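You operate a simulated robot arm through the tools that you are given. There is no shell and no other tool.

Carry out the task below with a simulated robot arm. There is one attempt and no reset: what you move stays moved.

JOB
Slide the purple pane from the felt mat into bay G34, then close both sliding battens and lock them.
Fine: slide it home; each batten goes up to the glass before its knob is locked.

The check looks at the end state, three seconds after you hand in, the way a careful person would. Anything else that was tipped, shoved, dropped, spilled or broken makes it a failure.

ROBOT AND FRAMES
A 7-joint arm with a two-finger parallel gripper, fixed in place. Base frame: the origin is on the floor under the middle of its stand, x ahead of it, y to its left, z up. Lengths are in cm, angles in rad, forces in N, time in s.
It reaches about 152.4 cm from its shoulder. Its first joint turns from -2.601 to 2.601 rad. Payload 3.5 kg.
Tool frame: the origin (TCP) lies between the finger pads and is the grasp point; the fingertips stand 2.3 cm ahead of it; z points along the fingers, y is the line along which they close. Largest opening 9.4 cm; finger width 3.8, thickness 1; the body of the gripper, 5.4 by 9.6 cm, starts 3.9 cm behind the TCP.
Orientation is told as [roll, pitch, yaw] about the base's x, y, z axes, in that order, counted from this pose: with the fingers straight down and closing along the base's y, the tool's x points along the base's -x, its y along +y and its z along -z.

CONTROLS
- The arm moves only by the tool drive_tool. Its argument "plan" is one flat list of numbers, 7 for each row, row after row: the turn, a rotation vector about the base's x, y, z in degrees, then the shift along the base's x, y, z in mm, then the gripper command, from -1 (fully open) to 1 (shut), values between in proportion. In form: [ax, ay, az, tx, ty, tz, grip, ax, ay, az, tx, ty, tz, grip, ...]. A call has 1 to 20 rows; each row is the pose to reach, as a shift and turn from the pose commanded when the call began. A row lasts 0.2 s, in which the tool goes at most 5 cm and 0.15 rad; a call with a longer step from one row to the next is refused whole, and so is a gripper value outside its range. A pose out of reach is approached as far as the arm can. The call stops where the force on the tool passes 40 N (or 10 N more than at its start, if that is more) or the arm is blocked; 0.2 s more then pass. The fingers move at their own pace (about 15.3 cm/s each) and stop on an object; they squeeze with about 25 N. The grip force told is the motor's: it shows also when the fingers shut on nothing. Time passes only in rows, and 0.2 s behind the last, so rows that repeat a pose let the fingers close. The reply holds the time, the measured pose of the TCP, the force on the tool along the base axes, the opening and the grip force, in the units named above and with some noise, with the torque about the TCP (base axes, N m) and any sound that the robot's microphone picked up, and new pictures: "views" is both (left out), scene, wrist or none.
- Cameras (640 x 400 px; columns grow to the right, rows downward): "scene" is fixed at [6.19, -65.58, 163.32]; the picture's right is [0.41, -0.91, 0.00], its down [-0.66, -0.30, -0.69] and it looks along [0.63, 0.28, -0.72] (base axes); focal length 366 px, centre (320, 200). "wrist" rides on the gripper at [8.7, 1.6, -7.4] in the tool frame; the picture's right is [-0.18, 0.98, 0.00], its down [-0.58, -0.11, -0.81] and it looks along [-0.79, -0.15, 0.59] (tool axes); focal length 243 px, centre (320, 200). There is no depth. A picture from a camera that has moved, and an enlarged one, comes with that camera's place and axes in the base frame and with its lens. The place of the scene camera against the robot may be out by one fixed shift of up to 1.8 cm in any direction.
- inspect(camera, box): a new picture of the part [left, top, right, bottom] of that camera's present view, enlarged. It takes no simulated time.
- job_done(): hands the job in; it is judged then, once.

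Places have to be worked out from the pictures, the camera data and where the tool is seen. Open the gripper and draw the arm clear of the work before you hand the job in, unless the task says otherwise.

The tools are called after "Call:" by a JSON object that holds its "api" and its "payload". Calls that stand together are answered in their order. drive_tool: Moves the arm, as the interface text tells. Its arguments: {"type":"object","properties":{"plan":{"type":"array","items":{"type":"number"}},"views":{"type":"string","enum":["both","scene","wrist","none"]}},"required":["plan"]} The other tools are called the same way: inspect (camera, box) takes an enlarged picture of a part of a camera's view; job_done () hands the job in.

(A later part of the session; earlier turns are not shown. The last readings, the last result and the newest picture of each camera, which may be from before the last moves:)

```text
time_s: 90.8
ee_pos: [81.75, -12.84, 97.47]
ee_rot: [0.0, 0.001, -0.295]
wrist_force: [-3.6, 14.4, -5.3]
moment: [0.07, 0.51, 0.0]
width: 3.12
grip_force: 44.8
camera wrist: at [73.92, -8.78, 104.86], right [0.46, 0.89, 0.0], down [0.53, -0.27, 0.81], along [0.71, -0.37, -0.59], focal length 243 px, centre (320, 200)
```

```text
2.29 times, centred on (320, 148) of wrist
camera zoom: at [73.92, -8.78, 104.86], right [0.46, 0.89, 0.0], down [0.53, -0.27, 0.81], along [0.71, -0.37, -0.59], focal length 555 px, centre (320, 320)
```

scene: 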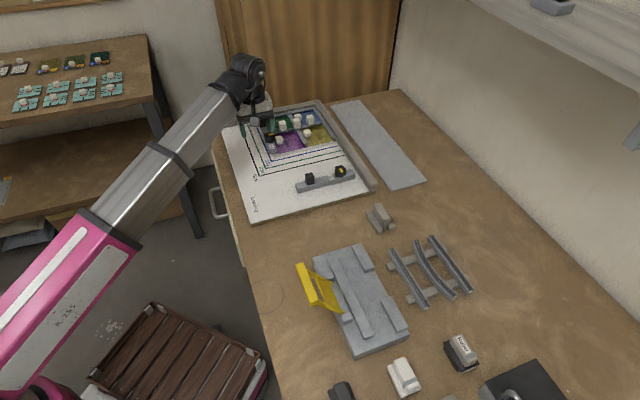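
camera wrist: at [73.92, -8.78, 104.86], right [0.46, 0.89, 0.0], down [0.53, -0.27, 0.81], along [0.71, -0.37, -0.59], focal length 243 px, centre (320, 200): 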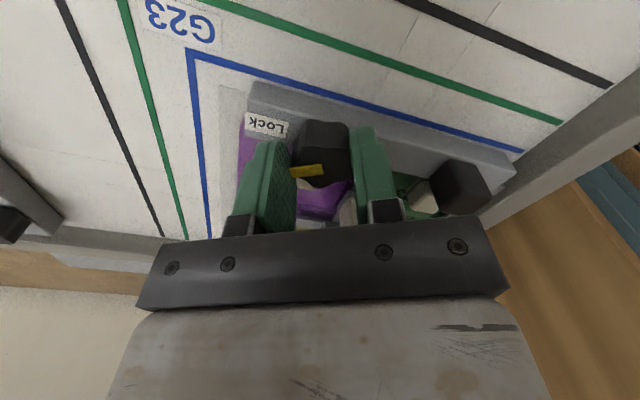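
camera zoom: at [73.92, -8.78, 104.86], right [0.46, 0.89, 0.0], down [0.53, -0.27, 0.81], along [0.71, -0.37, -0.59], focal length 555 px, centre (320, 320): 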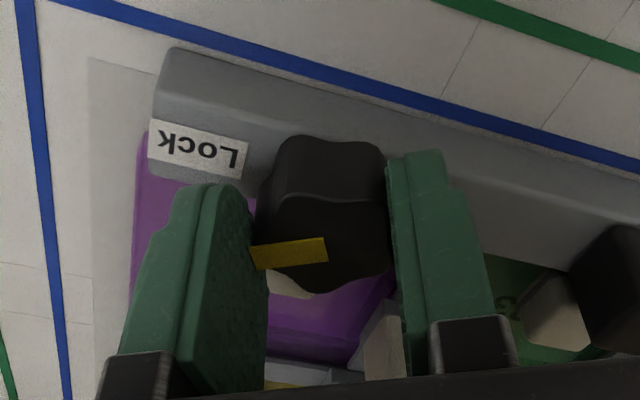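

Now turned 62°. I continue the remaining 28–30°.

Call:
{"api": "drive_tool", "payload": {"plan": [0, 0, -4, 0, 0, 0, 1, 0, 0, -10, 0, 0, 0, 1, 0, 0, -16, 0, 0, 0, 1, 0, 0, -22, 0, 0, 0, 1, 0, 0, -26, 0, 0, 0, 1, 0, 0, -28, 0, 0, 0, 1, 0, 0, -28, 0, 0, 0, 1], "views": "both"}}

Call:
{"api": "inspect", "payload": {"camera": "wrist", "box": [220, 60, 420, 235]}}

Call:
{"api": "inspect", "payload": {"camera": "scene", "box": [230, 95, 330, 170]}}

```text
time_s: 92.5
ee_pos: [81.7, -12.85, 97.36]
ee_rot: [0.002, 0.004, -0.784]
wrist_force: [-0.5, 10.9, -4.0]
moment: [-1.0, -0.39, 0.03]
width: 3.17
grip_force: 45.0
stopped in row 7: the force on the tool passed its limit at 40 N (the readings are from after the stop); the commanded pose is now the measured one
camera wrist: at [76.75, -5.55, 104.89], right [0.82, 0.57, 0.0], down [0.34, -0.49, 0.8], along [0.46, -0.66, -0.59], focal length 243 px, centre (320, 200)
```

scene: 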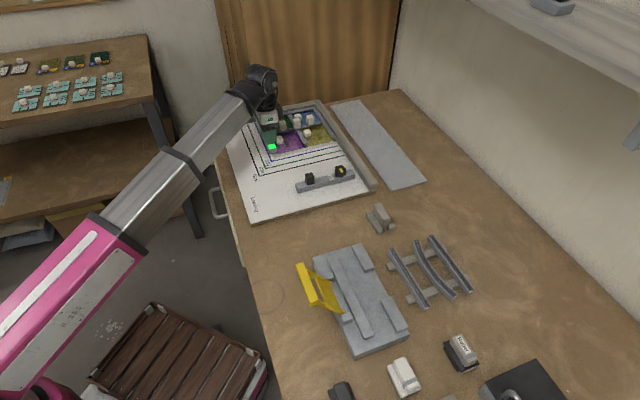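
wrist: 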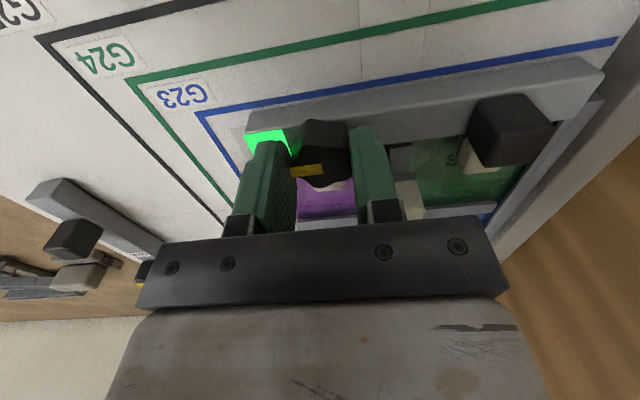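

```text
2.29 times, centred on (320, 148) of wrist
camera zoom: at [76.75, -5.55, 104.89], right [0.82, 0.57, 0.0], down [0.34, -0.49, 0.8], along [0.46, -0.66, -0.59], focal length 555 px, centre (320, 320)
```

zoom: 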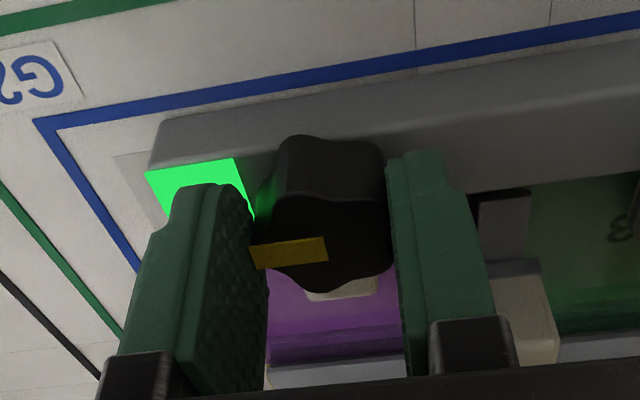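

```text
5.33 times, centred on (280, 132) of scene
camera zoom: at [6.19, -65.58, 163.32], right [0.41, -0.91, 0.0], down [-0.66, -0.3, -0.69], along [0.63, 0.28, -0.72], focal length 1952 px, centre (533, 560)
```

zoom: 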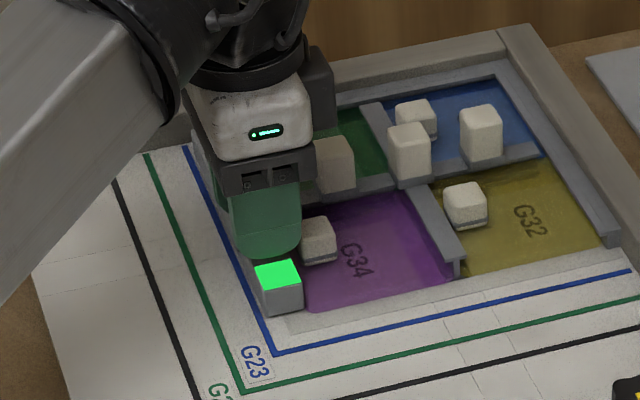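

The "Lock" plate turned bright green: the left batten is locked. I open the fingers and lift straight off the knob.

Call:
{"api": "drive_tool", "payload": {"plan": [0, 0, 0, 0, 0, 0, 0.3, 0, 0, 0, 0, 0, 0, 0, 0, 0, 0, 0, 0, 0, -0.15, 0, 0, 0, 0, 0, 5, -0.17, 0, 0, 0, 0, 0, 15, -0.17, 0, 0, 0, 0, 0, 35, -0.17, 0, 0, 0, 0, 0, 50, -0.17, 0, 0, 0, 0, 0, 50, -0.17], "views": "both"}}

Call:
{"api": "inspect", "payload": {"camera": "wrist", "box": [180, 40, 460, 230]}}

Call:
{"api": "inspect", "payload": {"camera": "scene", "box": [230, 95, 380, 200]}}

```text
time_s: 94.3
ee_pos: [81.74, -12.95, 102.35]
ee_rot: [0.002, 0.003, -0.783]
wrist_force: [0.1, 0.4, 0.7]
moment: [-0.01, -0.03, 0.0]
width: 5.49
grip_force: 0.0
camera wrist: at [76.76, -5.64, 109.85], right [0.83, 0.56, 0.0], down [0.34, -0.49, 0.8], along [0.45, -0.66, -0.59], focal length 243 px, centre (320, 200)
```

scene: 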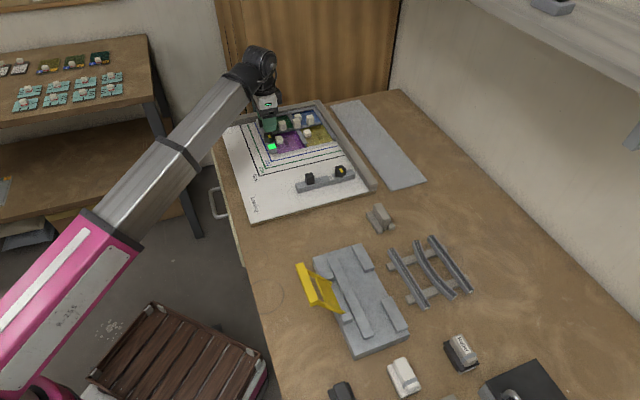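
wrist: 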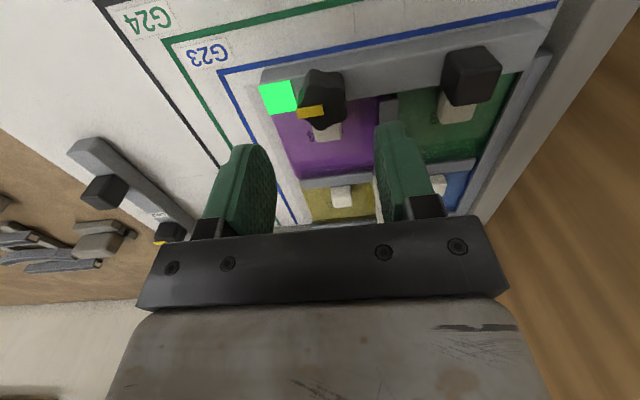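

```text
2.11 times, centred on (320, 135) of wrist
camera zoom: at [76.76, -5.64, 109.85], right [0.83, 0.56, 0.0], down [0.34, -0.49, 0.8], along [0.45, -0.66, -0.59], focal length 511 px, centre (320, 337)
```

zoom: 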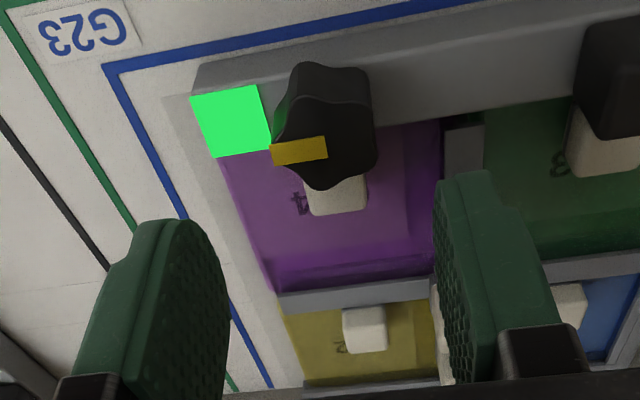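

```text
3.81 times, centred on (305, 148) of scene
camera zoom: at [6.19, -65.58, 163.32], right [0.41, -0.91, 0.0], down [-0.66, -0.3, -0.69], along [0.63, 0.28, -0.72], focal length 1395 px, centre (377, 400)
```

zoom: 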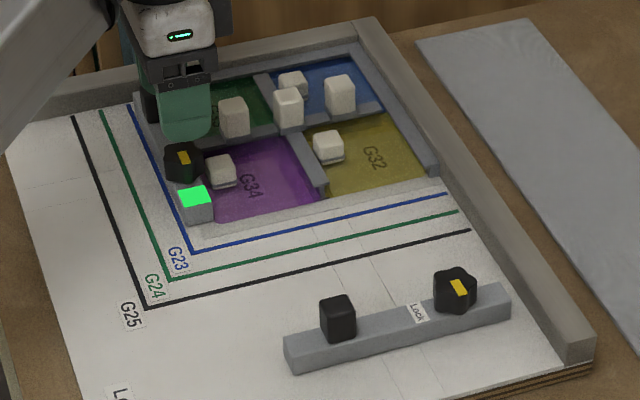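

The left pointer points at the lit Lock plate. Now the near batten: I move back over it, with the gripper at −45°, to measure its block and knob.

Call:
{"api": "drive_tool", "payload": {"plan": [0, 0, 0, -15, -15, -5, -0.17, 0, 0, 0, -38, -37, -10, -0.17, 0, 0, 0, -62, -60, -12, -0.5, 0, 0, 0, -86, -83, -12, -0.5, 0, 0, 0, -110, -106, -12, -0.5, 0, 0, 0, -134, -129, -12, -0.5, 0, 0, 0, -155, -150, -12, -0.5, 0, 0, 0, -168, -162, -12, -0.5, 0, 0, 0, -168, -162, -12, -0.5], "views": "wrist"}}

Call:
{"api": "inspect", "payload": {"camera": "wrist", "box": [220, 30, 420, 230]}}

```text
time_s: 96.3
ee_pos: [64.94, -29.3, 101.34]
ee_rot: [0.002, 0.004, -0.786]
wrist_force: [0.5, 0.8, -0.1]
moment: [0.0, -0.03, -0.02]
width: 7.07
grip_force: 0.1
camera wrist: at [59.94, -21.87, 108.85], right [0.82, 0.57, 0.0], down [0.34, -0.49, 0.8], along [0.45, -0.66, -0.59], focal length 243 px, centre (320, 200)
```

wrist: 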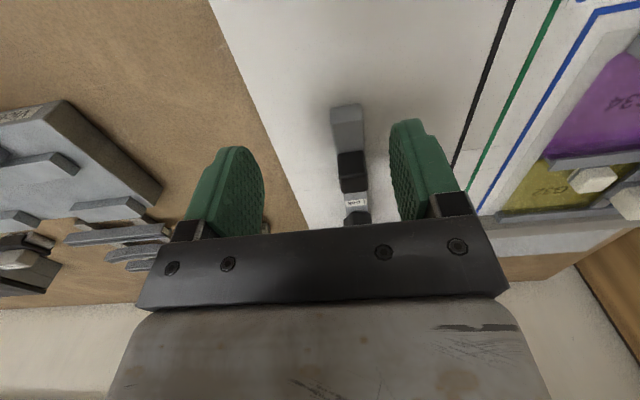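

```text
2.00 times, centred on (320, 130) of wrist
camera zoom: at [59.94, -21.87, 108.85], right [0.82, 0.57, 0.0], down [0.34, -0.49, 0.8], along [0.45, -0.66, -0.59], focal length 485 px, centre (320, 340)
```

zoom: 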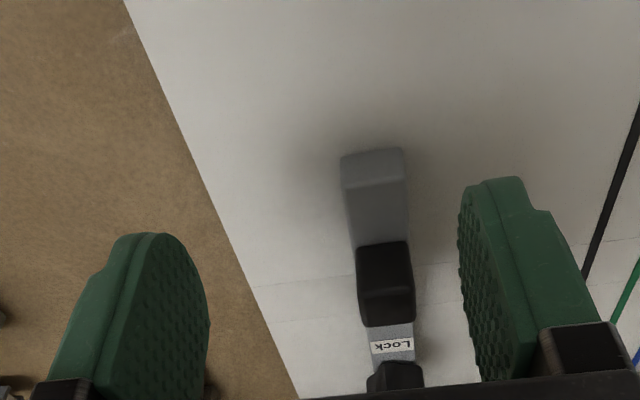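

I check the near batten once more in the scene view, to see whether its left end will pass clear of the left batten.

Call:
{"api": "inspect", "payload": {"camera": "scene", "box": [280, 140, 380, 210]}}

Call:
{"api": "inspect", "payload": {"camera": "wrist", "box": [300, 80, 400, 230]}}

Call:
{"api": "inspect", "payload": {"camera": "scene", "box": [225, 110, 375, 215]}}

```text
5.71 times, centred on (330, 175) of scene
camera zoom: at [6.19, -65.58, 163.32], right [0.41, -0.91, 0.0], down [-0.66, -0.3, -0.69], along [0.63, 0.28, -0.72], focal length 2092 px, centre (263, 343)
```

zoom: 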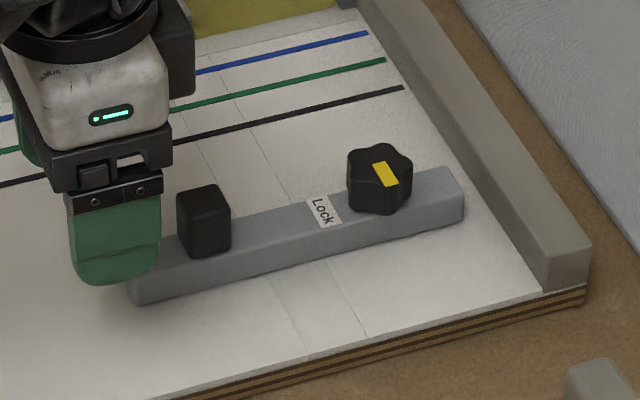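

```text
2.67 times, centred on (350, 155) of wrist
camera zoom: at [59.94, -21.87, 108.85], right [0.82, 0.57, 0.0], down [0.34, -0.49, 0.8], along [0.45, -0.66, -0.59], focal length 647 px, centre (240, 320)
```

zoom: 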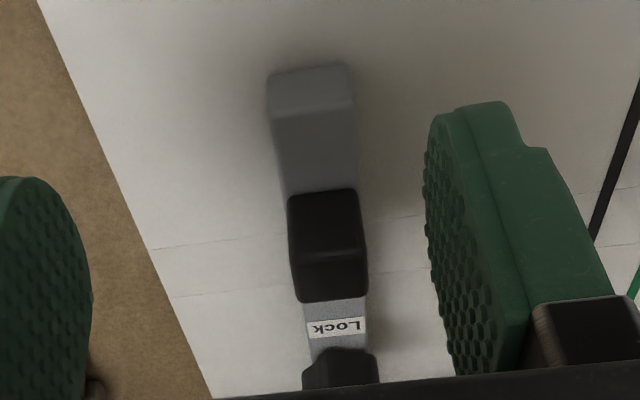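

```text
3.81 times, centred on (300, 162) of scene
camera zoom: at [6.19, -65.58, 163.32], right [0.41, -0.91, 0.0], down [-0.66, -0.3, -0.69], along [0.63, 0.28, -0.72], focal length 1395 px, centre (396, 343)
```

zoom: 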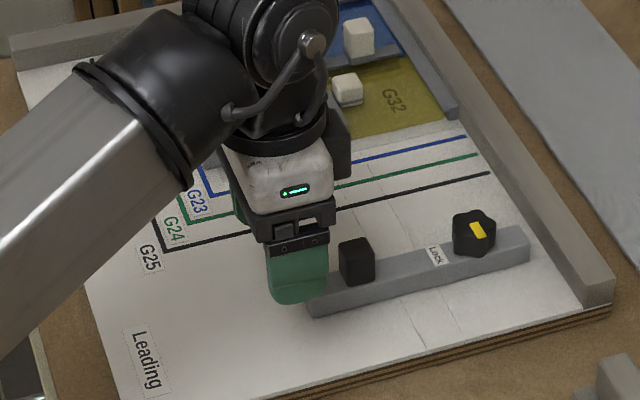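

The near batten's block is at p≈26.9, q≈72.3, and the left batten's near end (p≈44.8) will not block it. I close the fingers and go down on the near (−p) side of the block.

Call:
{"api": "drive_tool", "payload": {"plan": [0, 0, 0, 10, -25, 0, 0.5, 0, 0, 0, 23, -56, 0, 1, 0, 0, 0, 23, -56, 0, 1, 0, 0, 0, 23, -56, -15, 1, 0, 0, 0, 23, -56, -30, 1, 0, 0, 0, 23, -56, -38, 1, 0, 0, 0, 23, -56, -38, 1], "views": "wrist"}}

Call:
{"api": "inspect", "payload": {"camera": "wrist", "box": [220, 80, 460, 230]}}

```text
time_s: 97.9
ee_pos: [67.31, -34.67, 97.48]
ee_rot: [0.001, 0.002, -0.786]
wrist_force: [-0.1, 0.7, -0.4]
moment: [0.0, 0.01, 0.0]
width: 0.04
grip_force: 25.3
camera wrist: at [62.31, -27.38, 104.89], right [0.83, 0.56, 0.0], down [0.34, -0.49, 0.8], along [0.45, -0.66, -0.59], focal length 243 px, centre (320, 200)
```

wrist: 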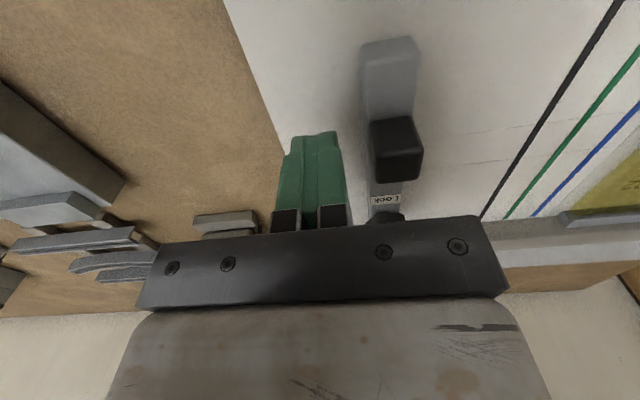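

```text
2.67 times, centred on (340, 155) of wrist
camera zoom: at [62.31, -27.38, 104.89], right [0.83, 0.56, 0.0], down [0.34, -0.49, 0.8], along [0.45, -0.66, -0.59], focal length 647 px, centre (267, 320)
```

zoom: 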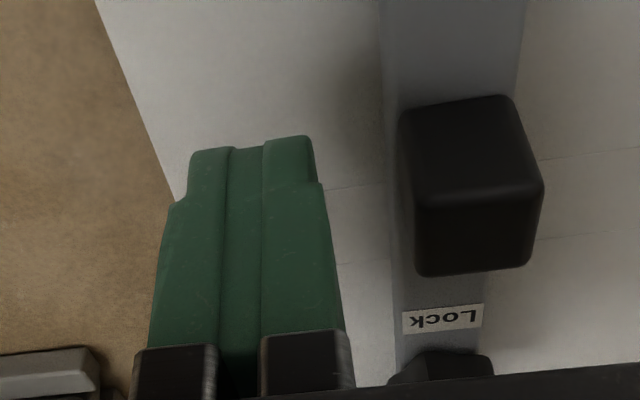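

Aligned next to the block. I push in +p slowly, about 9 cm for the first stretch.

Call:
{"api": "drive_tool", "payload": {"plan": [0, 0, 0, 2.8, 2.8, 0, 1, 0, 0, 0, 5.7, 5.7, 0, 1, 0, 0, 0, 8.5, 8.5, 0, 1, 0, 0, 0, 10.6, 10.6, 0, 1, 0, 0, 0, 12, 12, 0, 1, 0, 0, 0, 13.4, 13.4, 0, 1, 0, 0, 0, 15.6, 15.6, 0, 1, 0, 0, 0, 18.4, 18.4, 0, 1, 0, 0, 0, 21.9, 21.9, 0, 1, 0, 0, 0, 26.2, 26.2, 0, 1, 0, 0, 0, 30.4, 30.4, 0, 1, 0, 0, 0, 34.6, 34.6, 0, 1, 0, 0, 0, 38.9, 38.9, 0, 1, 0, 0, 0, 43.1, 43.1, 0, 1, 0, 0, 0, 47.4, 47.4, 0, 1, 0, 0, 0, 51.6, 51.6, 0, 1, 0, 0, 0, 55.9, 55.9, 0, 1, 0, 0, 0, 60.1, 60.1, 0, 1, 0, 0, 0, 63.6, 63.6, 0, 1, 0, 0, 0, 63.6, 63.6, 0, 1], "views": "both"}}

Call:
{"api": "inspect", "payload": {"camera": "scene", "box": [225, 95, 385, 210]}}

```text
time_s: 102.1
ee_pos: [73.68, -28.4, 97.41]
ee_rot: [0.002, 0.005, -0.785]
wrist_force: [0.0, -1.3, -0.2]
moment: [-0.01, 0.0, 0.01]
width: 0.0
grip_force: 24.9
camera wrist: at [68.65, -21.09, 104.87], right [0.83, 0.56, 0.0], down [0.34, -0.49, 0.8], along [0.45, -0.66, -0.59], focal length 243 px, centre (320, 200)
```

scene: 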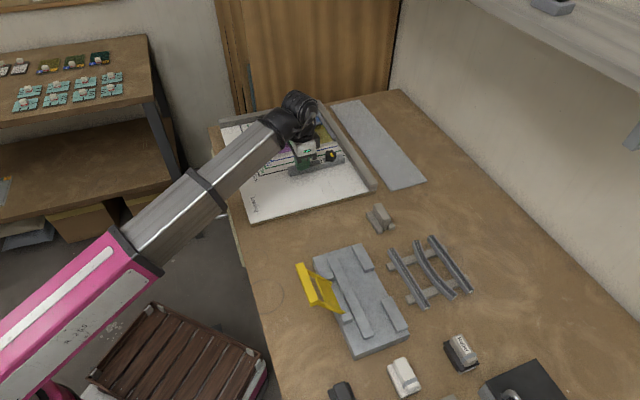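
wrist: 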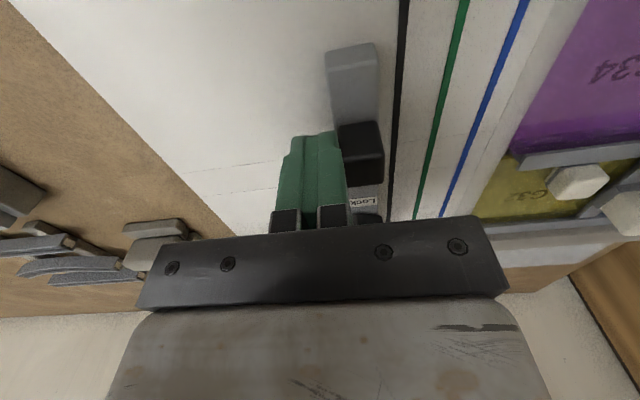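

```text
3.48 times, centred on (305, 152) of scene
camera zoom: at [6.19, -65.58, 163.32], right [0.41, -0.91, 0.0], down [-0.66, -0.3, -0.69], along [0.63, 0.28, -0.72], focal length 1273 px, centre (372, 365)
```

zoom: 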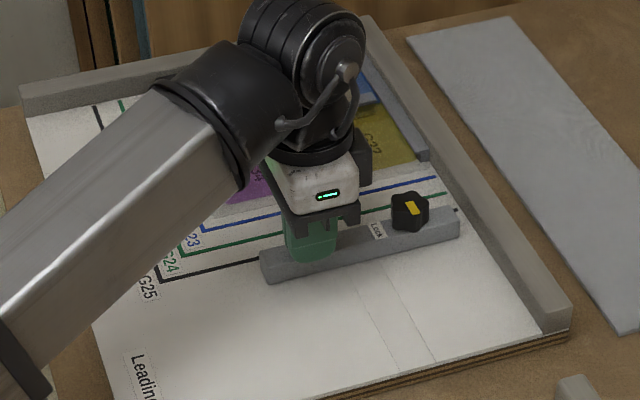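

The batten follows smoothly. About 9.5 cm remains; I push another 7.5 cm.

Call:
{"api": "drive_tool", "payload": {"plan": [0, 0, 0, 2.1, 2.1, 0, 1, 0, 0, 0, 5.7, 5.7, 0, 1, 0, 0, 0, 9.9, 9.9, 0, 1, 0, 0, 0, 14.1, 14.1, 0, 1, 0, 0, 0, 18.4, 18.4, 0, 1, 0, 0, 0, 22.6, 22.6, 0, 1, 0, 0, 0, 26.9, 26.9, 0, 1, 0, 0, 0, 31.1, 31.1, 0, 1, 0, 0, 0, 35.4, 35.4, 0, 1, 0, 0, 0, 39.6, 39.6, 0, 1, 0, 0, 0, 43.1, 43.1, 0, 1, 0, 0, 0, 46.7, 46.7, 0, 1, 0, 0, 0, 49.5, 49.5, 0, 1, 0, 0, 0, 51.6, 51.6, 0, 1, 0, 0, 0, 53, 53, 0, 1, 0, 0, 0, 53, 53, 0, 1], "views": "wrist"}}

Call:
{"api": "inspect", "payload": {"camera": "wrist", "box": [280, 20, 520, 220]}}

```text
time_s: 105.5
ee_pos: [78.9, -23.08, 97.44]
ee_rot: [0.002, 0.003, -0.786]
wrist_force: [-0.3, 0.4, 0.7]
moment: [-0.01, 0.01, -0.01]
width: 0.0
grip_force: 25.2
camera wrist: at [73.92, -15.82, 104.91], right [0.82, 0.57, 0.0], down [0.34, -0.49, 0.8], along [0.45, -0.66, -0.59], focal length 243 px, centre (320, 200)
```

wrist: 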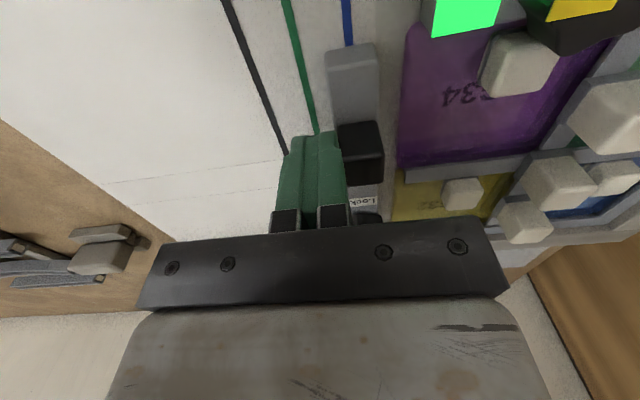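

```text
2.00 times, centred on (400, 120) of wrist
camera zoom: at [73.92, -15.82, 104.91], right [0.82, 0.57, 0.0], down [0.34, -0.49, 0.8], along [0.45, -0.66, -0.59], focal length 485 px, centre (160, 360)
```

zoom: 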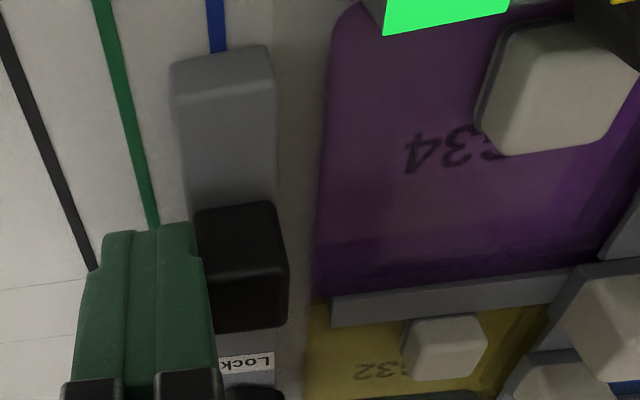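

About 1.5 cm remains. I creep on at 2 mm per row, then 1 mm.

Call:
{"api": "drive_tool", "payload": {"plan": [0, 0, 0, 1.4, 1.4, 0, 1, 0, 0, 0, 2.8, 2.8, 0, 1, 0, 0, 0, 4.2, 4.2, 0, 1, 0, 0, 0, 5.7, 5.7, 0, 1, 0, 0, 0, 7.1, 7.1, 0, 1, 0, 0, 0, 8.1, 8.1, 0, 1, 0, 0, 0, 8.5, 8.5, 0, 1, 0, 0, 0, 8.5, 8.5, 0, 1], "views": "wrist"}}

Call:
{"api": "inspect", "payload": {"camera": "wrist", "box": [280, 20, 520, 220]}}

```text
time_s: 107.3
ee_pos: [79.65, -22.31, 97.44]
ee_rot: [0.002, 0.004, -0.785]
wrist_force: [-1.2, -0.9, -2.6]
moment: [0.02, 0.04, 0.0]
width: 0.02
grip_force: 25.3
camera wrist: at [74.78, -14.94, 104.94], right [0.83, 0.56, 0.0], down [0.34, -0.49, 0.8], along [0.45, -0.66, -0.59], focal length 243 px, centre (320, 200)
```

wrist: 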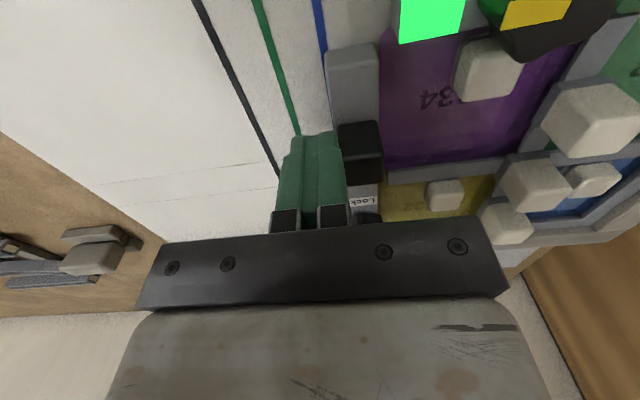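

```text
2.00 times, centred on (400, 120) of wrist
camera zoom: at [74.78, -14.94, 104.94], right [0.83, 0.56, 0.0], down [0.34, -0.49, 0.8], along [0.45, -0.66, -0.59], focal length 485 px, centre (160, 360)
```

zoom: 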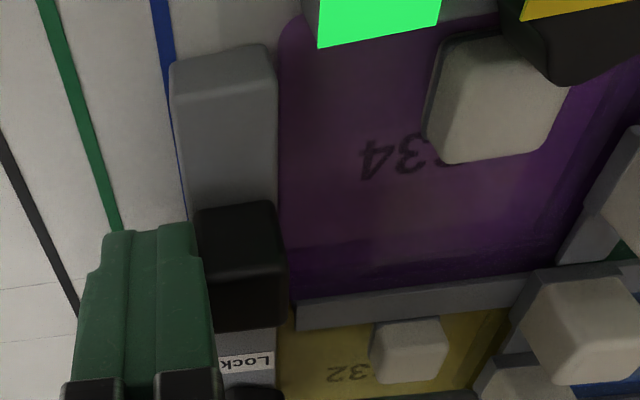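

Call:
{"api": "drive_tool", "payload": {"plan": [0, 0, 0, 0.7, 0.7, 0, 1, 0, 0, 0, 1.4, 1.4, 0, 1, 0, 0, 0, 2.1, 2.1, 0, 1, 0, 0, 0, 2.1, 2.1, 0, 1], "views": "none"}}

Call:
{"api": "drive_tool", "payload": {"plan": [0, 0, 0, 0.7, 0.7, 0, 1, 0, 0, 0, 1.4, 1.4, 0, 1, 0, 0, 0, 1.4, 1.4, 0, 1], "views": "none"}}

```text
time_s: 108.3
ee_pos: [79.9, -21.97, 97.49]
ee_rot: [0.003, 0.004, -0.785]
wrist_force: [-3.2, -1.5, 2.2]
moment: [0.01, 0.0, -0.01]
width: 0.0
grip_force: 24.8
```

```text
time_s: 109.1
ee_pos: [80.01, -21.97, 97.44]
ee_rot: [0.0, 0.005, -0.787]
wrist_force: [-13.1, -13.7, 6.6]
moment: [-0.17, 0.13, -0.05]
width: 0.0
grip_force: 25.1
```

Contact with about 19 N. I press slightly more to be sure it is home against the glass and look at it.

Call:
{"api": "drive_tool", "payload": {"plan": [0, 0, 0, 0.4, 0.4, 0, 1, 0, 0, 0, 0.8, 0.8, 0, 1, 0, 0, 0, 0.8, 0.8, 0, 1], "views": "wrist"}}

Call:
{"api": "inspect", "payload": {"camera": "wrist", "box": [300, 20, 460, 220]}}

```text
time_s: 109.9
ee_pos: [80.11, -22.01, 97.5]
ee_rot: [-0.003, 0.004, -0.786]
wrist_force: [-25.9, -24.8, 3.9]
moment: [-0.26, 0.32, -0.05]
width: 0.02
grip_force: 24.8
camera wrist: at [75.07, -14.62, 104.92], right [0.83, 0.56, 0.0], down [0.34, -0.49, 0.81], along [0.45, -0.67, -0.59], focal length 243 px, centre (320, 200)
```

wrist: 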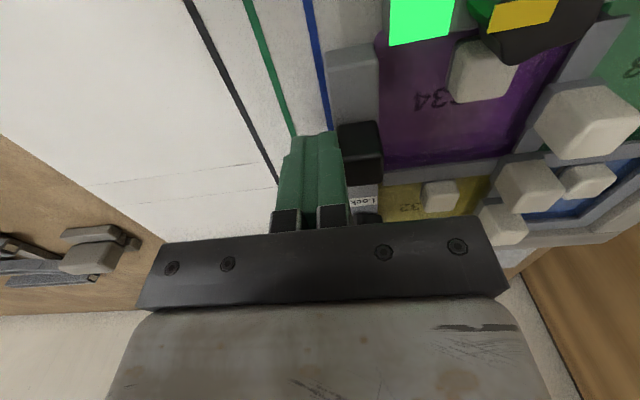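

```text
2.00 times, centred on (380, 120) of wrist
camera zoom: at [75.07, -14.62, 104.92], right [0.83, 0.56, 0.0], down [0.34, -0.49, 0.81], along [0.45, -0.67, -0.59], focal length 485 px, centre (200, 360)
```

zoom: 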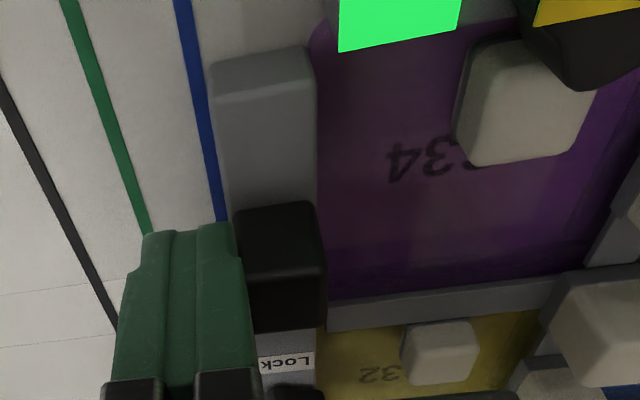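

The near batten is firmly against the glass (36 N). I back off, rise, turn the gripper back to +45° and look at this batten's knob.

Call:
{"api": "drive_tool", "payload": {"plan": [0, 0, 0, -3, -3, 0, 1, 0, 0, 0, -8, -8, 0, 1, 0, 0, 0, -11, -11, 10, 1, 0, 0, 0, -11, -11, 30, 1, 0, 0, 7.5, -8, -20, 45, 0.5, 0, 0, 15, 0, -35, 50, 0, 0, 0, 22.5, 8, -50, 50, -0.3, 0, 0, 30, 15, -62, 50, -0.3, 0, 0, 37.5, 22, -73, 50, -0.3, 0, 0, 45, 28, -82, 50, -0.3, 0, 0, 52.5, 33, -89, 50, -0.3, 0, 0, 60, 38, -96, 50, -0.3, 0, 0, 67.5, 38, -96, 50, -0.3, 0, 0, 75, 38, -96, 50, -0.3, 0, 0, 82.5, 38, -96, 50, -0.3, 0, 0, 90, 38, -96, 50, -0.3, 0, 0, 90, 38, -96, 50, -0.3], "views": "both"}}

Call:
{"api": "inspect", "payload": {"camera": "wrist", "box": [220, 40, 460, 230]}}

Call:
{"api": "inspect", "payload": {"camera": "scene", "box": [230, 95, 380, 200]}}

```text
time_s: 113.5
ee_pos: [83.96, -31.39, 102.33]
ee_rot: [0.002, 0.003, 0.787]
wrist_force: [0.1, -0.2, 1.1]
moment: [-0.02, -0.01, -0.02]
width: 6.09
grip_force: 0.1
camera wrist: at [76.74, -36.27, 109.86], right [-0.57, 0.82, 0.0], down [0.49, 0.34, 0.8], along [0.66, 0.46, -0.59], focal length 243 px, centre (320, 200)
```

scene: 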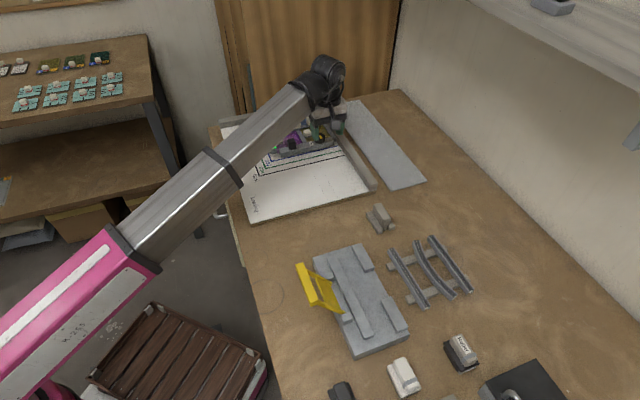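
wrist: 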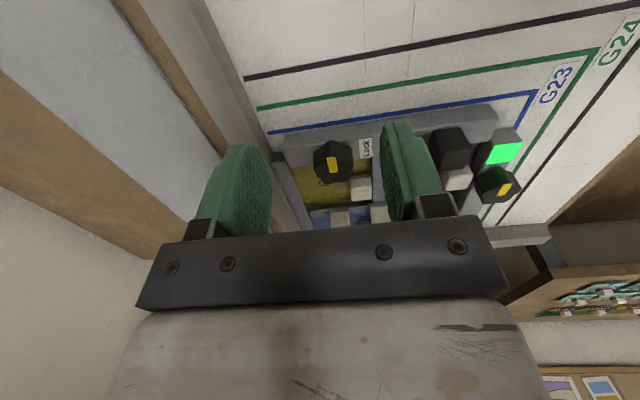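

```text
2.11 times, centred on (340, 135) of wrist
camera zoom: at [76.74, -36.27, 109.86], right [-0.57, 0.82, 0.0], down [0.49, 0.34, 0.8], along [0.66, 0.46, -0.59], focal length 511 px, centre (278, 337)
```

zoom: 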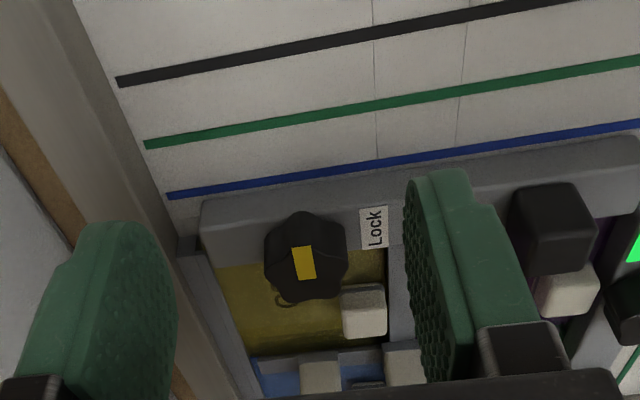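

```text
3.81 times, centred on (305, 148) of scene
camera zoom: at [6.19, -65.58, 163.32], right [0.41, -0.91, 0.0], down [-0.66, -0.3, -0.69], along [0.63, 0.28, -0.72], focal length 1395 px, centre (377, 400)
```

zoom: 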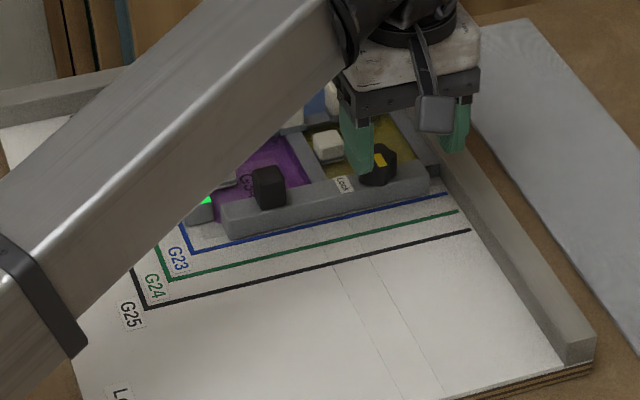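

I zoom on the knob to fix its centre.

Call:
{"api": "inspect", "payload": {"camera": "wrist", "box": [300, 120, 400, 200]}}

```text
5.00 times, centred on (350, 160) of wrist
camera zoom: at [76.74, -36.27, 109.86], right [-0.57, 0.82, 0.0], down [0.49, 0.34, 0.8], along [0.66, 0.46, -0.59], focal length 1213 px, centre (170, 400)
```

zoom: 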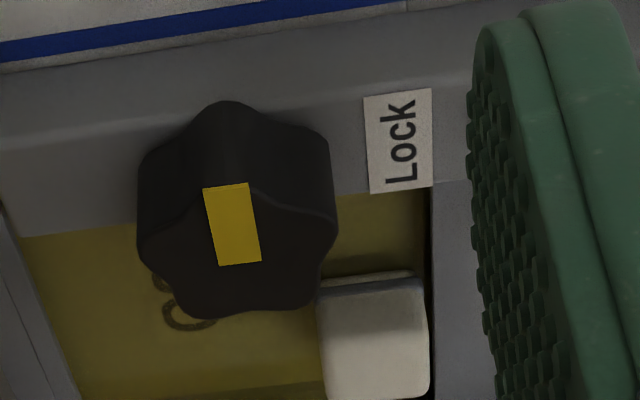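

Knob centre at p≈43.1, q≈81.45. I move over it with a slight +p bias and lower to just above it for a check.

Call:
{"api": "drive_tool", "payload": {"plan": [0, 0, 0, 15, 15, 0, -0.17, 0, 0, 0, 30, 31, 0, -0.17, 0, 0, 0, 42, 43, 0, -0.17, 0, 0, 0, 42, 43, -15, -0.17, 0, 0, 0, 42, 43, -25, -0.17, 0, 0, 0, 42, 43, -25, -0.17], "views": "wrist"}}

Call:
{"api": "inspect", "payload": {"camera": "wrist", "box": [220, 80, 420, 235]}}

```text
time_s: 114.9
ee_pos: [88.14, -27.12, 99.91]
ee_rot: [0.001, 0.002, 0.785]
wrist_force: [0.2, -0.5, -2.0]
moment: [0.0, 0.02, -0.01]
width: 5.5
grip_force: 0.2
camera wrist: at [80.94, -32.0, 107.4], right [-0.57, 0.82, 0.0], down [0.49, 0.34, 0.8], along [0.66, 0.45, -0.59], focal length 243 px, centre (320, 200)
```

wrist: 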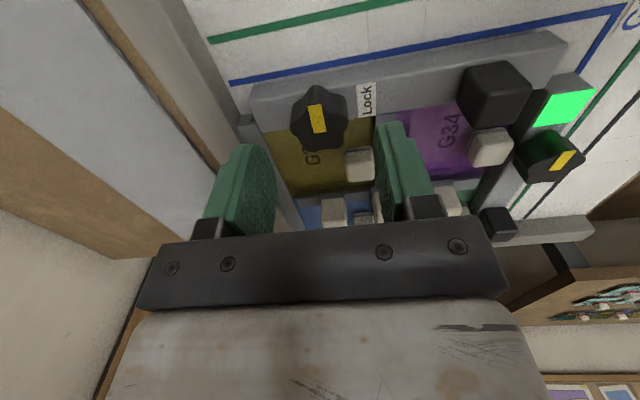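

```text
2.58 times, centred on (320, 158) of wrist
camera zoom: at [80.94, -32.0, 107.4], right [-0.57, 0.82, 0.0], down [0.49, 0.34, 0.8], along [0.66, 0.45, -0.59], focal length 626 px, centre (320, 310)
```

zoom: 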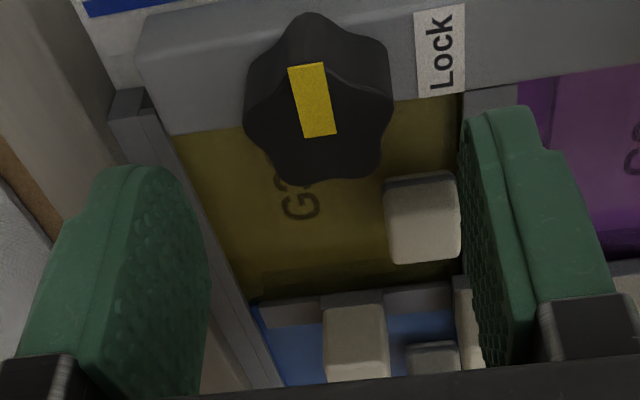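

Well centred. I lower to z≈97.45 and close on the knob.

Call:
{"api": "drive_tool", "payload": {"plan": [0, 0, 0, 0, 0, -8, -0.17, 0, 0, 0, 0, 0, -16, -0.17, 0, 0, 0, 0, 0, -21, -0.17, 0, 0, 0, 0, 0, -24, -0.17, 0, 0, 0, 0, 0, -24, -0.17, 0, 0, 0, 0, 0, -24, 0.1, 0, 0, 0, 0, 0, -24, 0.3, 0, 0, 0, 0, 0, -24, 0.6, 0, 0, 0, 0, 0, -24, 1, 0, 0, 0, 0, 0, -24, 1], "views": "wrist"}}

Call:
{"api": "inspect", "payload": {"camera": "wrist", "box": [220, 80, 420, 235]}}

```text
time_s: 117.1
ee_pos: [88.11, -27.11, 97.47]
ee_rot: [0.002, 0.005, 0.786]
wrist_force: [-1.6, 0.6, -1.2]
moment: [0.04, 0.02, -0.03]
width: 3.24
grip_force: 45.4
camera wrist: at [80.92, -31.97, 104.99], right [-0.57, 0.82, 0.0], down [0.49, 0.34, 0.8], along [0.66, 0.45, -0.59], focal length 243 px, centre (320, 200)
```

wrist: 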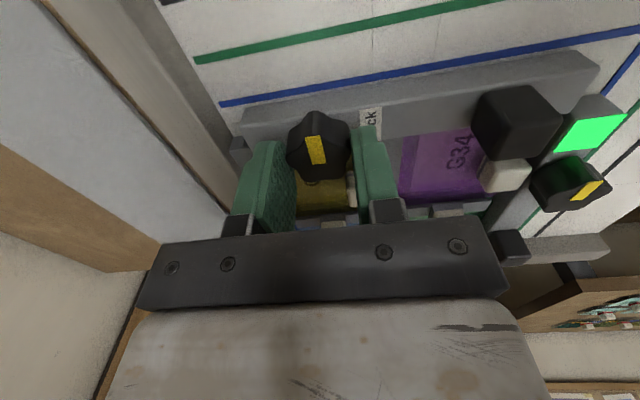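

```text
2.58 times, centred on (320, 158) of wrist
camera zoom: at [80.92, -31.97, 104.99], right [-0.57, 0.82, 0.0], down [0.49, 0.34, 0.8], along [0.66, 0.45, -0.59], focal length 626 px, centre (320, 310)
```

zoom: 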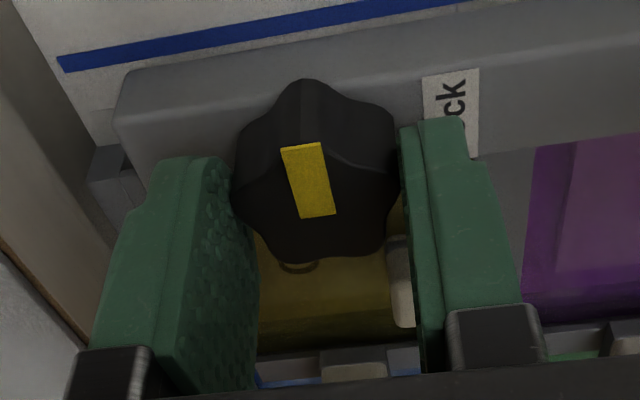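

Gripped (3.24 cm). I turn clockwise 60° in small steps while keeping a light push toward the glass.

Call:
{"api": "drive_tool", "payload": {"plan": [0, 0, -3, 0.4, 0.4, 0, 1, 0, 0, -8, 0.4, 0.4, 0, 1, 0, 0, -14, 0.4, 0.4, 0, 1, 0, 0, -20, 0.4, 0.4, 0, 1, 0, 0, -26, 0.4, 0.4, 0, 1, 0, 0, -32, 0.4, 0.4, 0, 1, 0, 0, -38, 0.4, 0.4, 0, 1, 0, 0, -44, 0.4, 0.4, 0, 1, 0, 0, -50, 0.4, 0.4, 0, 1, 0, 0, -56, 0.4, 0.4, 0, 1, 0, 0, -60, 0.4, 0.4, 0, 1, 0, 0, -60, 0.4, 0.4, 0, 1], "views": "wrist"}}

Call:
{"api": "inspect", "payload": {"camera": "wrist", "box": [220, 60, 420, 235]}}

```text
time_s: 119.7
ee_pos: [88.24, -27.23, 97.53]
ee_rot: [0.0, 0.004, -0.263]
wrist_force: [2.3, -22.1, -5.4]
moment: [0.07, 1.01, 0.05]
width: 3.24
grip_force: 45.0
camera wrist: at [80.3, -23.35, 104.99], right [0.43, 0.9, 0.0], down [0.54, -0.26, 0.8], along [0.72, -0.35, -0.59], focal length 243 px, centre (320, 200)
```

wrist: 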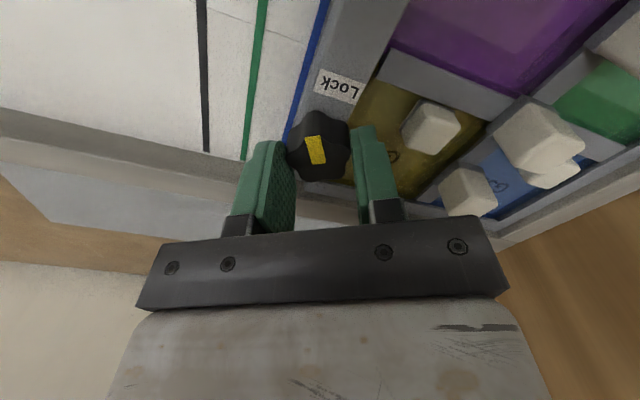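

```text
2.29 times, centred on (320, 148) of wrist
camera zoom: at [80.3, -23.35, 104.99], right [0.43, 0.9, 0.0], down [0.54, -0.26, 0.8], along [0.72, -0.35, -0.59], focal length 555 px, centre (320, 320)
```

zoom: 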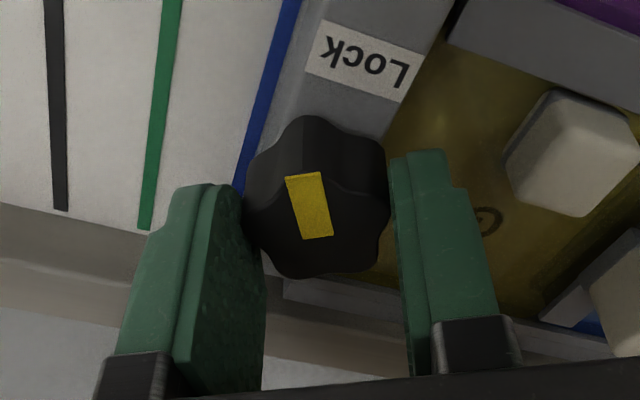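

The pointer follows the turn. I finish the remaining 30°, easing the sideways load a little.

Call:
{"api": "drive_tool", "payload": {"plan": [0, 0, -4, 0.5, -0.5, 0, 1, 0, 0, -10, 1, -1, 0, 1, 0, 0, -16, 1, -1, 0, 1, 0, 0, -22, 1, -1, 0, 1, 0, 0, -26, 1, -1, 0, 1, 0, 0, -29, 1, -1, 0, 1, 0, 0, -30, 1, -1, 0, 1, 0, 0, -30, 1, -1, 0, 1], "views": "both"}}

Call:
{"api": "inspect", "payload": {"camera": "wrist", "box": [220, 60, 420, 235]}}

Call:
{"api": "inspect", "payload": {"camera": "scene", "box": [230, 95, 380, 200]}}

```text
time_s: 121.5
ee_pos: [88.19, -27.26, 97.5]
ee_rot: [-0.004, 0.003, -0.787]
wrist_force: [-22.8, -26.3, -7.3]
moment: [0.26, 0.79, 0.57]
width: 3.22
grip_force: 45.0
camera wrist: at [83.26, -19.96, 104.98], right [0.83, 0.56, 0.0], down [0.34, -0.49, 0.8], along [0.45, -0.67, -0.59], focal length 243 px, centre (320, 200)
```

scene: 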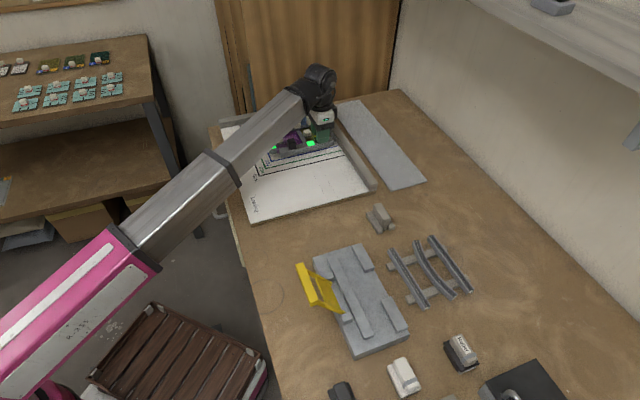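
wrist: 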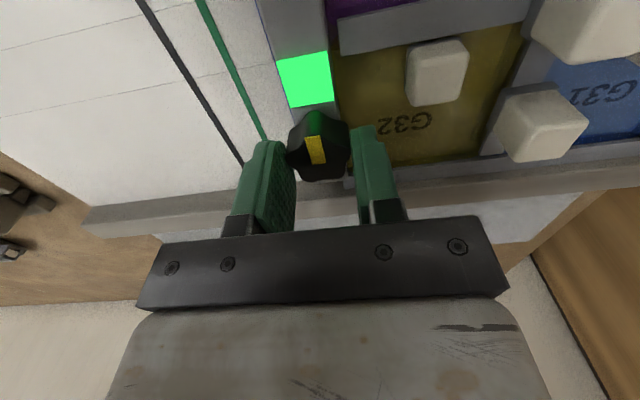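

```text
2.29 times, centred on (320, 148) of wrist
camera zoom: at [83.26, -19.96, 104.98], right [0.83, 0.56, 0.0], down [0.34, -0.49, 0.8], along [0.45, -0.67, -0.59], focal length 555 px, centre (320, 320)
```

zoom: 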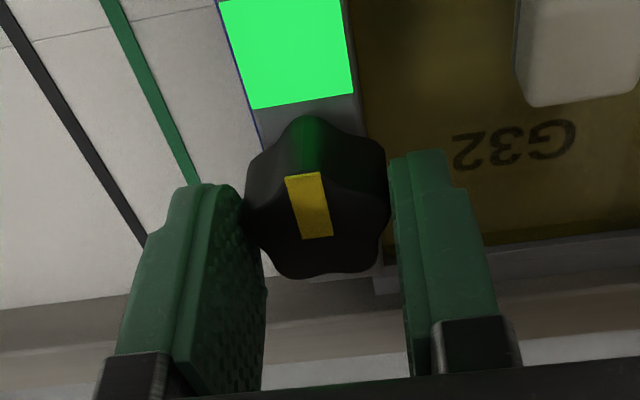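

```text
3.81 times, centred on (305, 148) of scene
camera zoom: at [6.19, -65.58, 163.32], right [0.41, -0.91, 0.0], down [-0.66, -0.3, -0.69], along [0.63, 0.28, -0.72], focal length 1395 px, centre (377, 400)
```

zoom: 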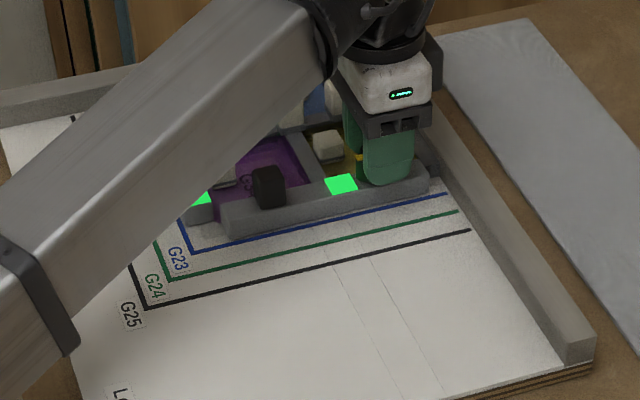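

Both Lock plates are green. I relax the residual push, open, and lift straight up off the knob.

Call:
{"api": "drive_tool", "payload": {"plan": [0, 0, 1, -1, -1, 0, 1, 0, 0, 2, -2.2, -2.2, 0, 1, 0, 0, 2, -2.2, -2.2, 0, 0.4, 0, 0, 2, -2.2, -2.2, 0, 0, 0, 0, 2, -2.2, -2.2, 0, -0.17, 0, 0, 2, -2.2, -2.2, 4, -0.17, 0, 0, 2, -2.2, -2.2, 15, -0.17, 0, 0, 2, -2.2, -2.2, 35, -0.17, 0, 0, 2, -2.2, -2.2, 60, -0.17, 0, 0, 2, -2.2, -2.2, 60, -0.17], "views": "both"}}

Call:
{"api": "inspect", "payload": {"camera": "wrist", "box": [200, 0, 560, 230]}}

Call:
{"api": "inspect", "payload": {"camera": "scene", "box": [230, 95, 380, 200]}}

```text
time_s: 123.7
ee_pos: [87.8, -27.36, 103.54]
ee_rot: [0.0, 0.005, -0.751]
wrist_force: [0.2, -0.1, 0.0]
moment: [0.02, 0.06, 0.01]
width: 5.49
grip_force: 0.0
camera wrist: at [82.76, -20.22, 111.01], right [0.8, 0.59, 0.0], down [0.35, -0.48, 0.8], along [0.48, -0.65, -0.59], focal length 243 px, centre (320, 200)
```

scene: 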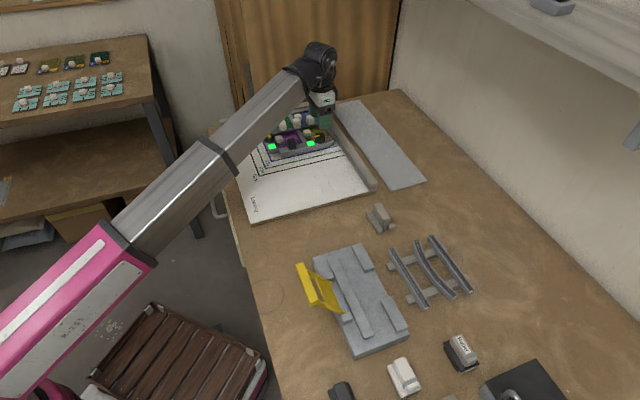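
wrist: 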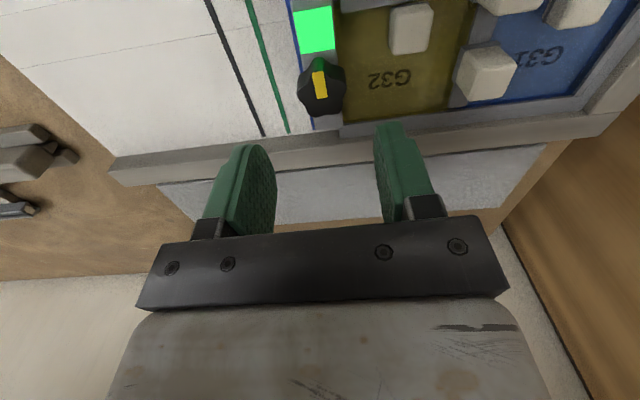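

```text
1.74 times, centred on (380, 115) of wrist
camera zoom: at [82.76, -20.22, 111.01], right [0.8, 0.59, 0.0], down [0.35, -0.48, 0.8], along [0.48, -0.65, -0.59], focal length 422 px, centre (216, 348)
```

zoom: 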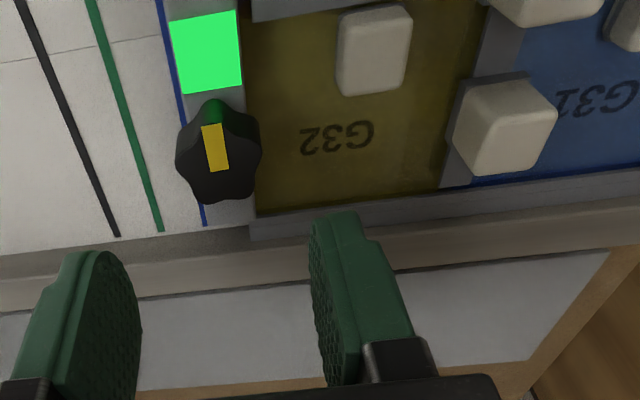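

```text
3.81 times, centred on (305, 148) of scene
camera zoom: at [6.19, -65.58, 163.32], right [0.41, -0.91, 0.0], down [-0.66, -0.3, -0.69], along [0.63, 0.28, -0.72], focal length 1395 px, centre (377, 400)
```

zoom: 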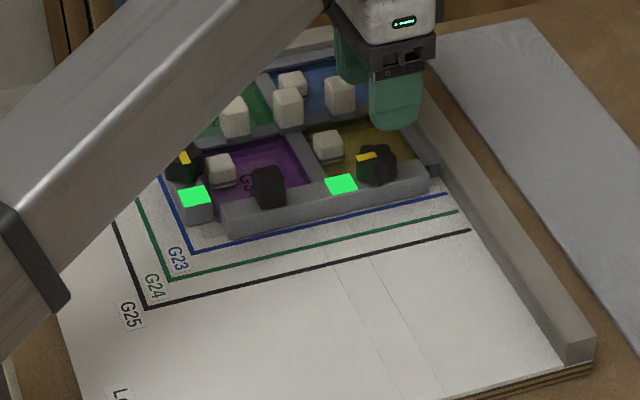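

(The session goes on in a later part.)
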